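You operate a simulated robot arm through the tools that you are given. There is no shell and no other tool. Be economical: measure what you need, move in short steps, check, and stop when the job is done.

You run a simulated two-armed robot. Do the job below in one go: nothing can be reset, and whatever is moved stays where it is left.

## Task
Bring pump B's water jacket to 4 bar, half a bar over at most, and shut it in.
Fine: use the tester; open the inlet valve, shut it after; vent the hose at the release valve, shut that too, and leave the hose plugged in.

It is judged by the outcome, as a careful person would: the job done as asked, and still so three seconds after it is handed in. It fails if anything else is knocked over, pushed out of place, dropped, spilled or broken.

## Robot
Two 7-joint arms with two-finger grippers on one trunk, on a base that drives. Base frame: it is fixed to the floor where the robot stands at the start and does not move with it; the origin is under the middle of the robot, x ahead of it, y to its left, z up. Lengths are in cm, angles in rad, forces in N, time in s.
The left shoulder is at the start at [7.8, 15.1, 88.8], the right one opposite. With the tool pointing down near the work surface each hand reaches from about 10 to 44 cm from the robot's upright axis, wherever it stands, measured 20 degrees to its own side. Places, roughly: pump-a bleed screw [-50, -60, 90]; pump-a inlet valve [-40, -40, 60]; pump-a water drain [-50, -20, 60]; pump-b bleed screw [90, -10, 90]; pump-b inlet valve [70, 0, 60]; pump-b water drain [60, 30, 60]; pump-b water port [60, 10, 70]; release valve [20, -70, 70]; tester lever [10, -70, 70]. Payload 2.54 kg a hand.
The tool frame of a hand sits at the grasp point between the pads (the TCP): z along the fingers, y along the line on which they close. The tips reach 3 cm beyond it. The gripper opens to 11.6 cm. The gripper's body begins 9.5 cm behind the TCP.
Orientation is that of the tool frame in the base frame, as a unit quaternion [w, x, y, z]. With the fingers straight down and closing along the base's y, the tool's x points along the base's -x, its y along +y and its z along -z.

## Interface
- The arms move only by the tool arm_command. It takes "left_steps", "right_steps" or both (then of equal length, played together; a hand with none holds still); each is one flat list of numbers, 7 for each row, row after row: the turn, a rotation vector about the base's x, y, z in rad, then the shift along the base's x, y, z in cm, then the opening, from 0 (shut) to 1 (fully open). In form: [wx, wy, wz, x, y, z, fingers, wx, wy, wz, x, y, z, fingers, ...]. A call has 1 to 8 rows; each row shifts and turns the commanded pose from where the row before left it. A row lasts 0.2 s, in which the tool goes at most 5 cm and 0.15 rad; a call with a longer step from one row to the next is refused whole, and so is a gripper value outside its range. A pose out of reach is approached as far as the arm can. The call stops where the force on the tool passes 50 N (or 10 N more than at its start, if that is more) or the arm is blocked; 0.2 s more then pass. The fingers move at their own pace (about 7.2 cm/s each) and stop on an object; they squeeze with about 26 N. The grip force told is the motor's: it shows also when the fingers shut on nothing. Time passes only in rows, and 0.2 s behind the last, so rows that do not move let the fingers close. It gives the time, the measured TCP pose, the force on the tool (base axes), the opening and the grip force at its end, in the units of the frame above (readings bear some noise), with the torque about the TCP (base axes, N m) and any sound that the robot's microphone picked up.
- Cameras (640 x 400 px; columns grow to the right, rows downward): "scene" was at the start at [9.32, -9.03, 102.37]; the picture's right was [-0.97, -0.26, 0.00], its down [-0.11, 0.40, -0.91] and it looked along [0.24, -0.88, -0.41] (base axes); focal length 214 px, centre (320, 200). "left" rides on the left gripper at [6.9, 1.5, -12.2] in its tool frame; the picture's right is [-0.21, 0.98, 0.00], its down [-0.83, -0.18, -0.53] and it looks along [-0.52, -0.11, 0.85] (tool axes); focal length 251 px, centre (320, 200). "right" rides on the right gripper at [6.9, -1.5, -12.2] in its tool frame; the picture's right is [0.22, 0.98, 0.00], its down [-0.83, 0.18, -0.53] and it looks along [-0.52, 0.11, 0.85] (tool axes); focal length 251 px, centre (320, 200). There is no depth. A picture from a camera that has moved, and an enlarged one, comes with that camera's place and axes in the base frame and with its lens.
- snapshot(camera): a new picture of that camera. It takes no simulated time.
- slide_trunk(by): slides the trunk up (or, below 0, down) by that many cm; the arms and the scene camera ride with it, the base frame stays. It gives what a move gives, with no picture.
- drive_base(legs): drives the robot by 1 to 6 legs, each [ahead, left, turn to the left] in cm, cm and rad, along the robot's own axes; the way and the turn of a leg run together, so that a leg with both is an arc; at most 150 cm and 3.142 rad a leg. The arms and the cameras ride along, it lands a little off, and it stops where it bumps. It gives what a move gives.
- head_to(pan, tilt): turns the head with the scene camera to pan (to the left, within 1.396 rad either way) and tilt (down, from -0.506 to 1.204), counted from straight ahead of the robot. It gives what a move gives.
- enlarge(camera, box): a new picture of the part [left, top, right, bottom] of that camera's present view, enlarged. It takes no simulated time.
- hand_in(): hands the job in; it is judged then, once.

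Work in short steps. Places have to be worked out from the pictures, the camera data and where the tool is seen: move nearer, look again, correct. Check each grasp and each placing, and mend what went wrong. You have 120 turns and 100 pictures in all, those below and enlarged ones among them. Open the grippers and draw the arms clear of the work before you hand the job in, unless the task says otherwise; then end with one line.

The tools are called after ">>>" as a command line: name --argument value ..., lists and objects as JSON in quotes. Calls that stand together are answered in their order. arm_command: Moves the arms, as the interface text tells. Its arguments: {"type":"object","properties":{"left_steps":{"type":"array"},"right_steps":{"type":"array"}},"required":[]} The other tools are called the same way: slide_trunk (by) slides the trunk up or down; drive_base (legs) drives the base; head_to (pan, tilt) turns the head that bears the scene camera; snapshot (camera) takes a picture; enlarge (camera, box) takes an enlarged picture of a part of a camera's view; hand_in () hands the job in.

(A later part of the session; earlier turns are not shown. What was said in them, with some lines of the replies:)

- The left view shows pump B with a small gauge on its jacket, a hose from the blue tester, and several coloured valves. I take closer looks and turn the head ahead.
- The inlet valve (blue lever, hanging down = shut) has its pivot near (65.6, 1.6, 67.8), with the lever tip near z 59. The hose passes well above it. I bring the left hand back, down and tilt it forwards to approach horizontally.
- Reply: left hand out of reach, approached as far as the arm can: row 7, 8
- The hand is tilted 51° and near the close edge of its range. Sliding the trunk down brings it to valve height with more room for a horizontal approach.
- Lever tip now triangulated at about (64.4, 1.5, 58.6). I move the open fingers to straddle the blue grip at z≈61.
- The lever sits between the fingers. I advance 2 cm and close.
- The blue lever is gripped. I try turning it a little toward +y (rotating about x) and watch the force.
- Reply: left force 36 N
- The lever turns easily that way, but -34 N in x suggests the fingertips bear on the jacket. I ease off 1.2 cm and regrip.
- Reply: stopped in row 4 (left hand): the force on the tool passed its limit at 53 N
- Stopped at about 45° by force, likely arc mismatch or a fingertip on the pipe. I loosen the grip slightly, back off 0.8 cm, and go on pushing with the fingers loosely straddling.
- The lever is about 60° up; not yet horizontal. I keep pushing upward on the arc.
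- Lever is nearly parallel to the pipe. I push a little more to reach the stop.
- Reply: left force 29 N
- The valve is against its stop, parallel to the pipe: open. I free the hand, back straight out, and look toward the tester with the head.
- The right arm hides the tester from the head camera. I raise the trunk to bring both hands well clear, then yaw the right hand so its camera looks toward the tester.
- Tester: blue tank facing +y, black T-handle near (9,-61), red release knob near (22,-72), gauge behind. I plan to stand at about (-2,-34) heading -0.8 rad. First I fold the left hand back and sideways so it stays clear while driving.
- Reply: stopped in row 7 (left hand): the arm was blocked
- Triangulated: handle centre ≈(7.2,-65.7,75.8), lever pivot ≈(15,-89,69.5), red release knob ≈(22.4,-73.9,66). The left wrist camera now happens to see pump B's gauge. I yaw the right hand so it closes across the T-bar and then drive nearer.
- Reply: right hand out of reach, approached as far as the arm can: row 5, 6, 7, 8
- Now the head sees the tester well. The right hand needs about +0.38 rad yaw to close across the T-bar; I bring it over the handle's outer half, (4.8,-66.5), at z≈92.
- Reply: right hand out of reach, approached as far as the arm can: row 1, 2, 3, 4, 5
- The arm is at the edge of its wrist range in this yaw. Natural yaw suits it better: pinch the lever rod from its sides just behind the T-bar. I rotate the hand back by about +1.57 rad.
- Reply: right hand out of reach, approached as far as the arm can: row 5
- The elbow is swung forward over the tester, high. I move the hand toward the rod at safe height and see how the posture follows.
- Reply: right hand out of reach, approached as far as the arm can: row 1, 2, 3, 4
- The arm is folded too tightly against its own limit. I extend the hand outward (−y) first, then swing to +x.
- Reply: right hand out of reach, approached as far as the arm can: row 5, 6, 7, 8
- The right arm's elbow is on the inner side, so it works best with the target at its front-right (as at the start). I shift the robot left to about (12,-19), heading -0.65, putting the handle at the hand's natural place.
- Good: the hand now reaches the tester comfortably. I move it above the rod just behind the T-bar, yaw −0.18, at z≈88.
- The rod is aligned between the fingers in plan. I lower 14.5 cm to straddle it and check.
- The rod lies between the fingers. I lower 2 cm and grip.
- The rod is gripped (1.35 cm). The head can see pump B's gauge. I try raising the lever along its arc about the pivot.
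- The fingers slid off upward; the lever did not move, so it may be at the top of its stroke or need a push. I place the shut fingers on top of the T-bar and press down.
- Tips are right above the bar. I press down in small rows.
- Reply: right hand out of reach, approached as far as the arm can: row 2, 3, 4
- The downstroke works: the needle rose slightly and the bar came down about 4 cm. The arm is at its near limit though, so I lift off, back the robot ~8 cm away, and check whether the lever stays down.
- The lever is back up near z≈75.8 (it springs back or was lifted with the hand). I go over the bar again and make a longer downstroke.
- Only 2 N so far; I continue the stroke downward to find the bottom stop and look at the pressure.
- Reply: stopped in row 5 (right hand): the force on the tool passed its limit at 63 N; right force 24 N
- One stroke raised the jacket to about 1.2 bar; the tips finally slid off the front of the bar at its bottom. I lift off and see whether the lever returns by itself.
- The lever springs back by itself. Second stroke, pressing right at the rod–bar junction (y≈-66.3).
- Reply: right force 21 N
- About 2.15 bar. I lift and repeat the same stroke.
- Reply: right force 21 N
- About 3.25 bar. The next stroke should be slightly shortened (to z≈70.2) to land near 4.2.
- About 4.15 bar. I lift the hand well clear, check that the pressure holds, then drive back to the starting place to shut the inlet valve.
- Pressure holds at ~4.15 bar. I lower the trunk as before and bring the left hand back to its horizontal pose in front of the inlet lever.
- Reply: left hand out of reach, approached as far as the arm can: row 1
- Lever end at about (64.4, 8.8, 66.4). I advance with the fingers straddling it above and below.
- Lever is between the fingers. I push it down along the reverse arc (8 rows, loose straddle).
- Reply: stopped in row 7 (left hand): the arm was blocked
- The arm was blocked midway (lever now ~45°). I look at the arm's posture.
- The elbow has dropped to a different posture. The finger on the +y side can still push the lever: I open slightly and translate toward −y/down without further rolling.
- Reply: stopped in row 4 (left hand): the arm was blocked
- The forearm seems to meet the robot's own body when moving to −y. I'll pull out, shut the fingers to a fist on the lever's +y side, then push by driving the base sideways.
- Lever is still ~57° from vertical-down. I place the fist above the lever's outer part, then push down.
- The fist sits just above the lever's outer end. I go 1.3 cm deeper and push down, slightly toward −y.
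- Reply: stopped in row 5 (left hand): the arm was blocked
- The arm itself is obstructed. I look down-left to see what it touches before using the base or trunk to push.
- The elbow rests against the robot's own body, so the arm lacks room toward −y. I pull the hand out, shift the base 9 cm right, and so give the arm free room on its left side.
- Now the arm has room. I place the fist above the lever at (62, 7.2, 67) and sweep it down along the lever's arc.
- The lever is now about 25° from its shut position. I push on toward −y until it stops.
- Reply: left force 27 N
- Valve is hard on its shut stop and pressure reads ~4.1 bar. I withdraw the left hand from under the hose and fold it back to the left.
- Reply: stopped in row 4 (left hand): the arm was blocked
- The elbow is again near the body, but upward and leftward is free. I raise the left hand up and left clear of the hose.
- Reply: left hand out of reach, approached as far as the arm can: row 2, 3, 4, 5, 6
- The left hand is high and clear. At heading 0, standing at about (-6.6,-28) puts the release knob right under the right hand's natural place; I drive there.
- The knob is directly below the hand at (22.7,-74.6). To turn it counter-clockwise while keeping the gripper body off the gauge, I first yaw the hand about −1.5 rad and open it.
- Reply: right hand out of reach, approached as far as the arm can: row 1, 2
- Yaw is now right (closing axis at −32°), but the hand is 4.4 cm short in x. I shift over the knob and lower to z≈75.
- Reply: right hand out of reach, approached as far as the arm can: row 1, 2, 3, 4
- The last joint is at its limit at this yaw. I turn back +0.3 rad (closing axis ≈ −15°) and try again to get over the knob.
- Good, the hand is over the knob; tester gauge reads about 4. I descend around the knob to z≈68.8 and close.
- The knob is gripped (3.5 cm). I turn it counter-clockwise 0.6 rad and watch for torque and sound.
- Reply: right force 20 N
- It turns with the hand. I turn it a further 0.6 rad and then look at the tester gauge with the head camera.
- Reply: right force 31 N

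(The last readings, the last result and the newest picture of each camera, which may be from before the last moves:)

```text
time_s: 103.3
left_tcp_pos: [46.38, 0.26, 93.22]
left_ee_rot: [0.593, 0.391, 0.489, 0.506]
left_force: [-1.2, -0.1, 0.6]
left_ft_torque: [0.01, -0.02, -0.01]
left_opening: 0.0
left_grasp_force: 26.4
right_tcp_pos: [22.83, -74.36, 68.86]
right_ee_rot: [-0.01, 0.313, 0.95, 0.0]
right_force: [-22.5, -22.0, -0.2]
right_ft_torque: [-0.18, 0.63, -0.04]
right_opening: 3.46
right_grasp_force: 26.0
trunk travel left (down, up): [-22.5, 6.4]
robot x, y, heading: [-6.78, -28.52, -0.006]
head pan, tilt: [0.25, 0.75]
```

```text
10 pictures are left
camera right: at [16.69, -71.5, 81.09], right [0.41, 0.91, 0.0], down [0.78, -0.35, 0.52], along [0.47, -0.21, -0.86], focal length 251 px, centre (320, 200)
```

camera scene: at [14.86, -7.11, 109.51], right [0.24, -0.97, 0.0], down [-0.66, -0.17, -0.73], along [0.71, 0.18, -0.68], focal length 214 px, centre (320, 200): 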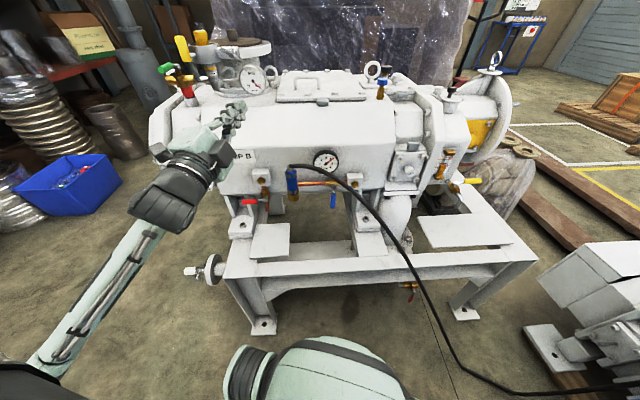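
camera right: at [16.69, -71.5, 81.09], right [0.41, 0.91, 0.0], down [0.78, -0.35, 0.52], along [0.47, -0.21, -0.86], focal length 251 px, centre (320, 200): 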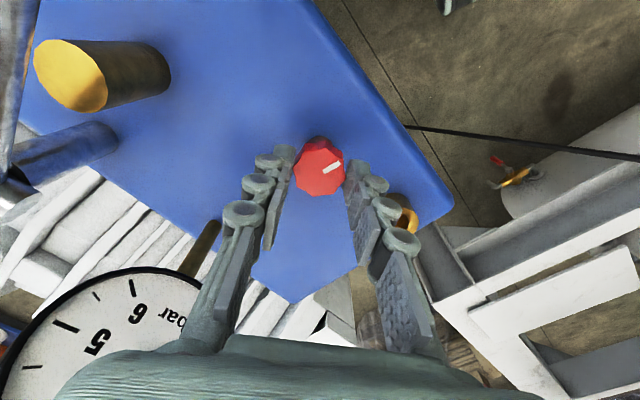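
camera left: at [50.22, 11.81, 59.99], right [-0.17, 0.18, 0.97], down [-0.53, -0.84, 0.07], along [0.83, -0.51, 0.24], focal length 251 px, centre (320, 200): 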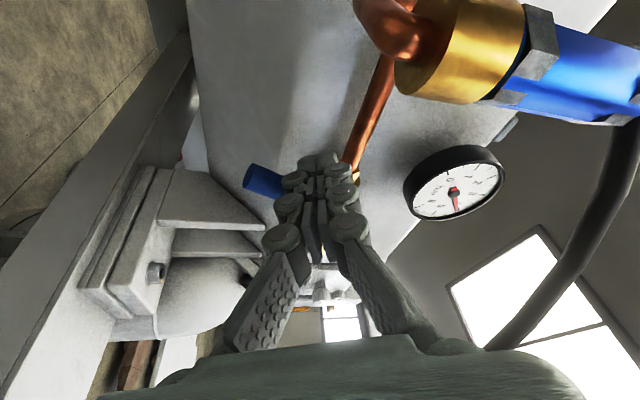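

The knob has turned about 1.2 rad. I look at the tester gauge with the head camera to see if the hose has vented.

>>> head_to --pan -1.0 --tilt 0.6

>>> snapshot --camera "scene"

```text
time_s: 104.8
left_tcp_pos: [46.38, 0.26, 93.25]
left_ee_rot: [0.594, 0.392, 0.489, 0.505]
left_force: [0.6, 0.3, -0.4]
left_ft_torque: [0.0, 0.03, 0.01]
left_opening: 0.02
left_grasp_force: 25.9
right_tcp_pos: [22.94, -74.29, 68.86]
right_ee_rot: [-0.011, 0.312, 0.95, -0.002]
right_force: [-22.2, -23.7, -0.3]
right_ft_torque: [-0.44, 0.61, -0.07]
right_opening: 3.45
right_grasp_force: 26.2
trunk travel left (down, up): [-22.5, 6.4]
robot x, y, heading: [-6.33, -28.44, -0.01]
head pan, tilt: [-1.0, 0.6]
```

```text
9 pictures are left
camera scene: at [5.23, -36.12, 110.79], right [-0.84, -0.54, 0.0], down [-0.3, 0.48, -0.82], along [0.44, -0.69, -0.57], focal length 214 px, centre (320, 200)
```

scene: 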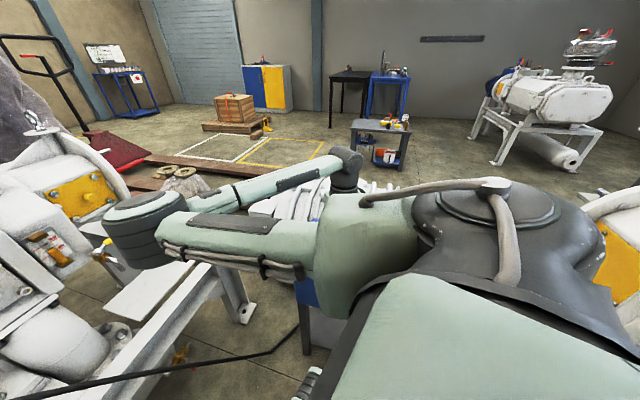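

The head's view is blocked. I open, lift 13 cm, and look with the wrist camera.

>>> arm_command --right_steps '[0, 0, 0, 0, 0, 0, 0.45, 0, 0, 0, 0, 0, 0, 0.45, 0, 0, 0, 0, 0, 4.5, 0.45, 0, 0, 0, 0, 0, 4.5, 0.45, 0, 0, 0, 0, 0, 4.5, 0.45]'

>>> snapshot --camera "right"

```text
time_s: 106.0
left_tcp_pos: [46.32, 0.44, 93.19]
left_ee_rot: [0.594, 0.392, 0.491, 0.503]
left_force: [-0.4, 0.4, 0.0]
left_ft_torque: [-0.01, -0.05, 0.0]
left_opening: 0.02
left_grasp_force: 25.8
right_tcp_pos: [22.95, -74.14, 82.11]
right_ee_rot: [-0.01, 0.312, 0.95, 0.002]
right_force: [0.4, 0.4, 0.4]
right_ft_torque: [-0.03, 0.0, 0.01]
right_opening: 5.22
right_grasp_force: 0.0
trunk travel left (down, up): [-22.5, 6.4]
robot x, y, heading: [-6.34, -28.82, -0.007]
head pan, tilt: [-1.0, 0.6]
```

```text
8 pictures are left
camera right: at [16.77, -71.33, 94.39], right [0.41, 0.91, 0.0], down [0.78, -0.35, 0.52], along [0.47, -0.21, -0.86], focal length 251 px, centre (320, 200)
```

right: 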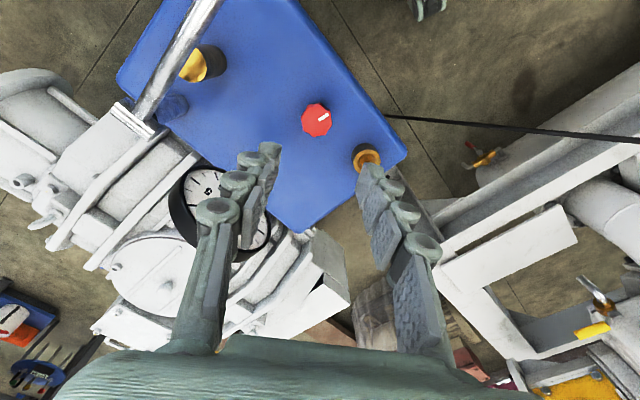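

>>> enlarge --camera "right" --box '[150, 140, 310, 240]'

```text
4.00 times, centred on (230, 190) of right
camera zoom: at [16.77, -71.33, 94.39], right [0.41, 0.91, 0.0], down [0.78, -0.35, 0.52], along [0.47, -0.21, -0.86], focal length 1006 px, centre (680, 240)
```

zoom: 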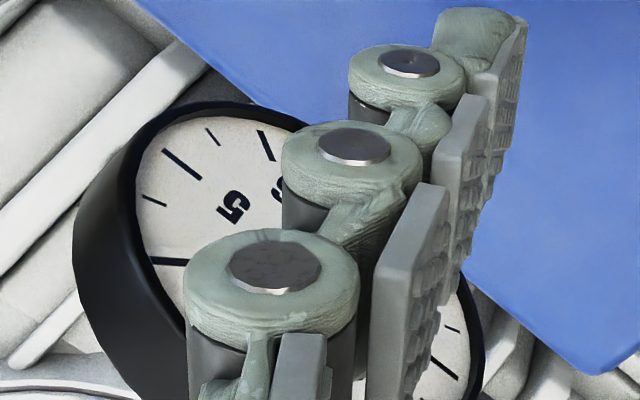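

The needle is hidden behind a finger. I shift the hand aside a little to see the whole dial.

>>> arm_command --right_steps '[0, 0, 0, 2, 4, 1, 0.45, 0, 0, 0, 2, 4, 1, 0.45]'

>>> enlarge --camera "right" --box '[60, 100, 300, 250]'

```text
time_s: 106.5
left_tcp_pos: [46.39, 0.46, 93.12]
left_ee_rot: [0.594, 0.392, 0.49, 0.504]
left_force: [0.2, 0.4, 0.4]
left_ft_torque: [-0.02, 0.03, 0.0]
left_opening: 0.0
left_grasp_force: 25.7
right_tcp_pos: [26.2, -67.39, 84.13]
right_ee_rot: [-0.009, 0.312, 0.95, 0.002]
right_force: [0.4, -0.3, 0.5]
right_ft_torque: [-0.04, 0.01, -0.02]
right_opening: 5.2
right_grasp_force: 0.1
right hand out of reach, approached as far as the arm can: row 2
trunk travel left (down, up): [-22.5, 6.4]
robot x, y, heading: [-6.51, -28.42, -0.001]
head pan, tilt: [-1.0, 0.6]
```

```text
2.67 times, centred on (180, 175) of right
camera zoom: at [20.09, -64.64, 96.37], right [0.41, 0.91, 0.0], down [0.78, -0.35, 0.52], along [0.47, -0.21, -0.86], focal length 670 px, centre (693, 267)
```

zoom: 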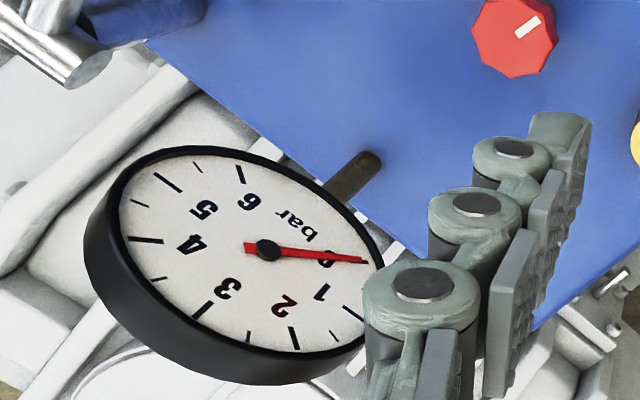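

The tester gauge reads 0: vented. I return over the knob to shut it.

>>> arm_command --right_steps '[0, 0, 0, -1.6, -3.4, 0, 0.45, 0, 0, 0, -1.6, -3.4, 0, 0.45]'

```text
time_s: 107.2
left_tcp_pos: [46.41, 0.29, 93.17]
left_ee_rot: [0.593, 0.392, 0.49, 0.504]
left_force: [0.0, 0.3, -0.5]
left_ft_torque: [0.01, -0.01, 0.01]
left_opening: 0.0
left_grasp_force: 25.6
right_tcp_pos: [23.17, -74.36, 83.93]
right_ee_rot: [-0.01, 0.312, 0.95, 0.003]
right_force: [-0.6, -0.3, -0.2]
right_ft_torque: [-0.01, 0.01, 0.01]
right_opening: 5.24
right_grasp_force: 0.1
trunk travel left (down, up): [-22.5, 6.4]
robot x, y, heading: [-6.4, -28.54, -0.002]
head pan, tilt: [-1.0, 0.6]
```

>>> arm_command --right_steps '[0, 0, 0, -0.2, 0.2, -4, 0.45, 0, 0, 0, 0, 0, -4, 0.45, 0, 0, 0, 0, 0, -4, 0.45, 0, 0, 0, 0, 0, -3.1, 0.45, 0, 0, 0, 0, 0, 0, 0, 0, 0, 0, 0, 0, 0, 0, 0, 0, 0, 0, 0, 0, 0]'

>>> arm_command --right_steps '[0, 0, -0.15, 0, 0, 0, 0, 0, 0, -0.15, 0, 0, 0, 0, 0, 0, -0.15, 0, 0, 0, 0, 0, 0, -0.15, 0, 0, 0, 0, 0, 0, -0.15, 0, 0, 0, 0, 0, 0, -0.15, 0, 0, 0, 0, 0, 0, -0.15, 0, 0, 0, 0, 0, 0, -0.15, 0, 0, 0, 0]'

>>> snapshot --camera "right"

```text
time_s: 108.8
left_tcp_pos: [46.22, 0.21, 93.28]
left_ee_rot: [0.594, 0.392, 0.489, 0.504]
left_force: [-0.2, 0.5, 0.8]
left_ft_torque: [-0.02, 0.0, 0.03]
left_opening: 0.01
left_grasp_force: 26.8
right_tcp_pos: [22.82, -74.34, 68.85]
right_ee_rot: [-0.01, 0.313, 0.95, 0.0]
right_force: [-15.3, -22.4, 0.9]
right_ft_torque: [-0.69, 0.05, 0.0]
right_opening: 3.44
right_grasp_force: 25.9
trunk travel left (down, up): [-22.5, 6.4]
robot x, y, heading: [-6.61, -28.19, -0.008]
head pan, tilt: [-1.0, 0.6]
```

```text
time_s: 110.5
left_tcp_pos: [46.36, 0.31, 93.24]
left_ee_rot: [0.594, 0.391, 0.491, 0.504]
left_force: [-0.1, 0.1, 0.5]
left_ft_torque: [0.0, 0.01, 0.03]
left_opening: 0.0
left_grasp_force: 25.2
right_tcp_pos: [22.98, -74.07, 68.81]
right_ee_rot: [-0.006, 0.794, 0.608, 0.006]
right_force: [-18.7, -16.9, 1.6]
right_ft_torque: [-0.47, 0.53, -0.03]
right_opening: 3.42
right_grasp_force: 25.9
trunk travel left (down, up): [-22.5, 6.4]
robot x, y, heading: [-6.31, -28.23, 0.001]
head pan, tilt: [-1.0, 0.6]
```

```text
5 pictures are left
camera right: at [23.32, -67.21, 81.2], right [1.0, -0.05, 0.0], down [-0.04, -0.85, 0.52], along [-0.02, -0.52, -0.85], focal length 251 px, centre (320, 200)
```

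right: 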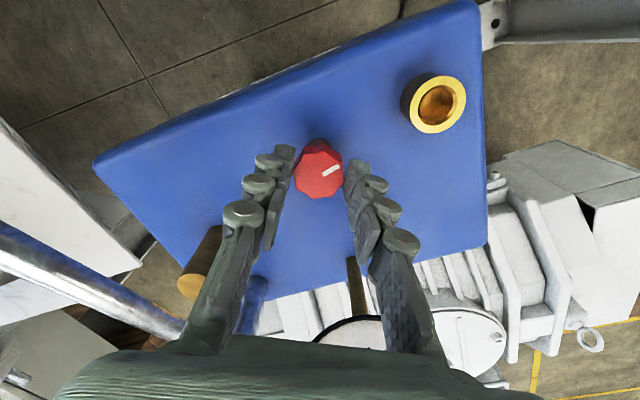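

The mark is about 0.2 rad short of its original position. I regrip with +0.45 rad back-rotation and turn further clockwise to the stop.

>>> arm_command --right_steps '[0, 0, 0, 0, 0, 0, 0.42, 0, 0, 0, 0, 0, 0, 0.42, 0, 0, 0.15, 0, 0, 0, 0.42, 0, 0, 0.15, 0, 0, 0, 0.42, 0, 0, 0.15, 0, 0, 0, 0.42, 0, 0, 0, 0, 0, 0, 0, 0, 0, 0, 0, 0, 0, 0, 0, 0, 0, 0, 0, 0, 0]'

>>> arm_command --right_steps '[0, 0, -0.12, 0, 0, 0, 0, 0, 0, -0.12, 0, 0, 0, 0, 0, 0, -0.12, 0, 0, 0, 0, 0, 0, -0.1, 0, 0, 0, 0]'

>>> enlarge --camera "right" --box '[240, 120, 400, 220]'

```text
time_s: 112.3
left_tcp_pos: [46.35, 0.3, 93.19]
left_ee_rot: [0.594, 0.392, 0.489, 0.504]
left_force: [1.0, 0.4, -0.6]
left_ft_torque: [-0.01, 0.04, -0.01]
left_opening: 0.0
left_grasp_force: 25.7
right_tcp_pos: [22.68, -73.91, 68.98]
right_ee_rot: [-0.009, 0.639, 0.769, 0.005]
right_force: [-12.0, -2.5, -0.3]
right_ft_torque: [-0.22, 0.53, -0.08]
right_opening: 3.49
right_grasp_force: 26.0
trunk travel left (down, up): [-22.5, 6.4]
robot x, y, heading: [-6.64, -28.45, -0.007]
head pan, tilt: [-1.0, 0.6]
```

```text
time_s: 113.3
left_tcp_pos: [46.35, 0.37, 93.17]
left_ee_rot: [0.594, 0.391, 0.49, 0.504]
left_force: [-1.2, -0.4, 0.0]
left_ft_torque: [-0.01, 0.01, 0.03]
left_opening: 0.0
left_grasp_force: 25.8
right_tcp_pos: [23.03, -73.93, 68.94]
right_ee_rot: [-0.007, 0.797, 0.604, 0.009]
right_force: [-10.9, -1.3, -3.8]
right_ft_torque: [0.06, 0.24, 0.3]
right_opening: 3.56
right_grasp_force: 26.3
trunk travel left (down, up): [-22.5, 6.4]
robot x, y, heading: [-6.92, -28.43, -0.003]
head pan, tilt: [-1.0, 0.6]
```

```text
4.00 times, centred on (320, 170) of right
camera zoom: at [23.43, -67.08, 81.26], right [1.0, -0.06, 0.0], down [-0.05, -0.86, 0.51], along [-0.03, -0.51, -0.86], focal length 1006 px, centre (320, 320)
```

zoom: 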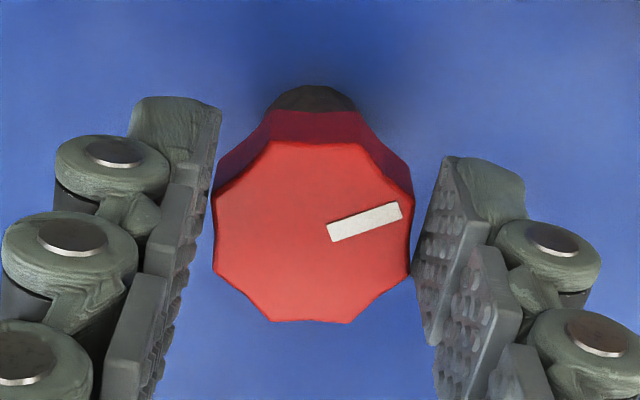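

The mark is back at its original angle and a 0.3 N·m reaction shows the stop: the release valve is shut. I open, lift clear and check the pump gauge.

>>> arm_command --right_steps '[0, 0, 0, 0, 0, 0, 0.45, 0, 0, 0, 0, 0, 0, 0.45, 0, 0, 0, 0, 0, 4.5, 0.45, 0, 0, 0, 0, 0, 4.5, 0.45, 0, 0, 0, 0, 0, 4.5, 0.45, 0, 0, 0, 0, 0, 4.5, 0.45, 0, 0, 0, 0, 0, 4.5, 0.45, 0, 0, 0, 0, 0, 4.5, 0.45]'

>>> arm_command --left_steps '[0, 0, 0, 0, 0, 1, 0.5, 0, 0, 0, 0, 0, 1, 0.5, 0, 0, 0, 0, 0, 1, 0.5]'

>>> head_to --pan 0.5 --tilt 0.4

>>> snapshot --camera "scene"

>>> snapshot --camera "right"

```text
time_s: 115.2
left_tcp_pos: [46.3, 0.41, 93.16]
left_ee_rot: [0.594, 0.391, 0.491, 0.503]
left_force: [0.0, -0.6, -0.2]
left_ft_torque: [-0.02, -0.01, -0.01]
left_opening: 0.0
left_grasp_force: 26.2
right_tcp_pos: [22.93, -73.95, 96.25]
right_ee_rot: [-0.006, 0.797, 0.604, 0.008]
right_force: [0.7, 0.7, 0.1]
right_ft_torque: [-0.05, 0.01, -0.01]
right_opening: 5.24
right_grasp_force: 0.1
trunk travel left (down, up): [-22.5, 6.4]
robot x, y, heading: [-6.42, -28.28, -0.005]
head pan, tilt: [-1.0, 0.6]
```

```text
time_s: 116.0
left_tcp_pos: [47.4, 0.61, 95.73]
left_ee_rot: [0.594, 0.392, 0.49, 0.503]
left_force: [-0.2, -0.3, -0.6]
left_ft_torque: [-0.03, 0.03, 0.01]
left_opening: 5.79
left_grasp_force: 0.0
left hand out of reach, approached as far as the arm can: row 1, 2, 3
right_tcp_pos: [22.96, -74.05, 96.15]
right_ee_rot: [-0.008, 0.797, 0.604, 0.008]
right_force: [-0.4, -0.3, 0.6]
right_ft_torque: [0.0, -0.05, 0.0]
right_opening: 5.22
right_grasp_force: 0.0
trunk travel left (down, up): [-22.5, 6.4]
robot x, y, heading: [-6.43, -28.31, -0.006]
head pan, tilt: [-1.0, 0.6]
```

```text
time_s: 117.5
left_tcp_pos: [47.4, 0.71, 95.77]
left_ee_rot: [0.594, 0.392, 0.489, 0.504]
left_force: [-0.7, 0.3, -0.1]
left_ft_torque: [0.03, 0.03, -0.01]
left_opening: 5.8
left_grasp_force: 0.0
right_tcp_pos: [22.99, -74.02, 96.06]
right_ee_rot: [-0.007, 0.797, 0.604, 0.007]
right_force: [-0.2, 0.6, -0.9]
right_ft_torque: [-0.01, 0.01, 0.01]
right_opening: 5.21
right_grasp_force: 0.1
trunk travel left (down, up): [-22.5, 6.4]
robot x, y, heading: [-5.8, -28.13, -0.008]
head pan, tilt: [0.499, 0.4]
```

```text
3 pictures are left
camera scene: at [8.72, -24.1, 112.62], right [0.47, -0.88, 0.0], down [-0.34, -0.18, -0.92], along [0.81, 0.44, -0.39], focal length 214 px, centre (320, 200)
```

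scene: 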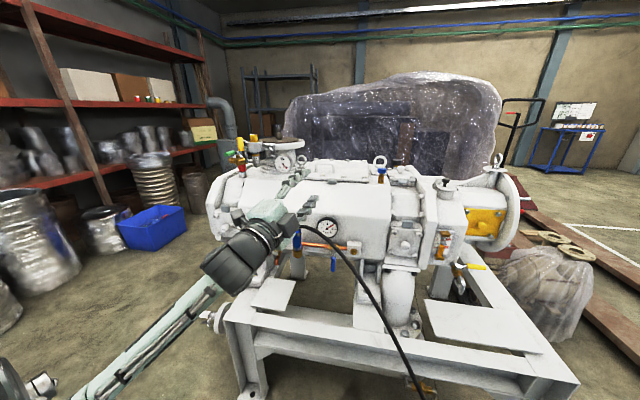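

```text
2 pictures are left
camera right: at [23.35, -67.14, 108.39], right [1.0, -0.06, 0.0], down [-0.05, -0.85, 0.52], along [-0.03, -0.52, -0.86], focal length 251 px, centre (320, 200)
```

right: 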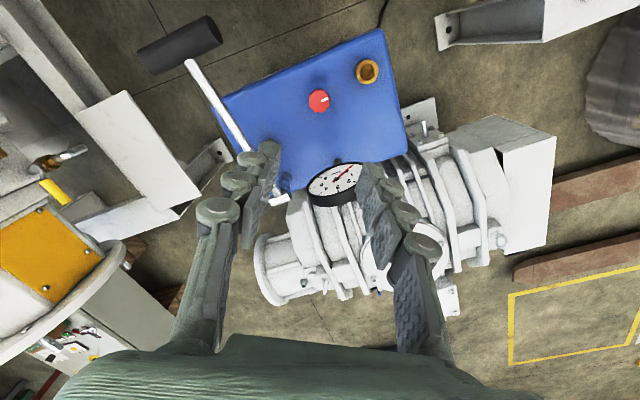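

Tester gauge points at 0 and everything stands in place. One last close look at the pump gauge and inlet lever.

>>> enlarge --camera "scene" --box '[288, 205, 368, 275]'

```text
5.71 times, centred on (328, 240) of scene
camera zoom: at [8.72, -24.1, 112.62], right [0.47, -0.88, 0.0], down [-0.34, -0.18, -0.92], along [0.81, 0.44, -0.39], focal length 1226 px, centre (274, -29)
```

zoom: 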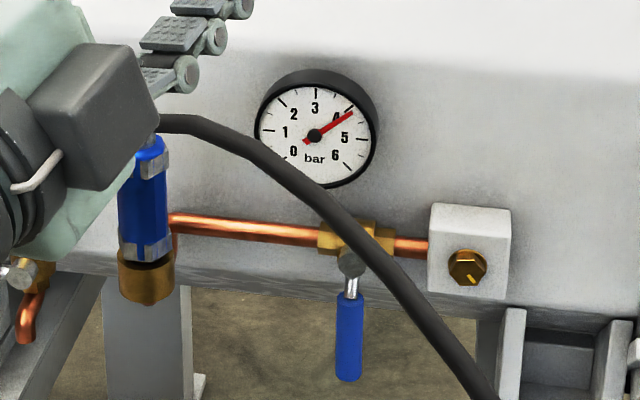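

The jacket holds about 4.15 bar, the inlet lever is down (shut), the hose is plugged in and vented, and both hands are open and clear. I hand in.

>>> hand_in

```text
The job is handed in.
```

Pump B's water jacket reads about 4.15 bar and is shut in: the inlet valve is closed, the hose was vented at the release valve (tester gauge at 0), the release valve is shut again, and the hose is still plugged in.
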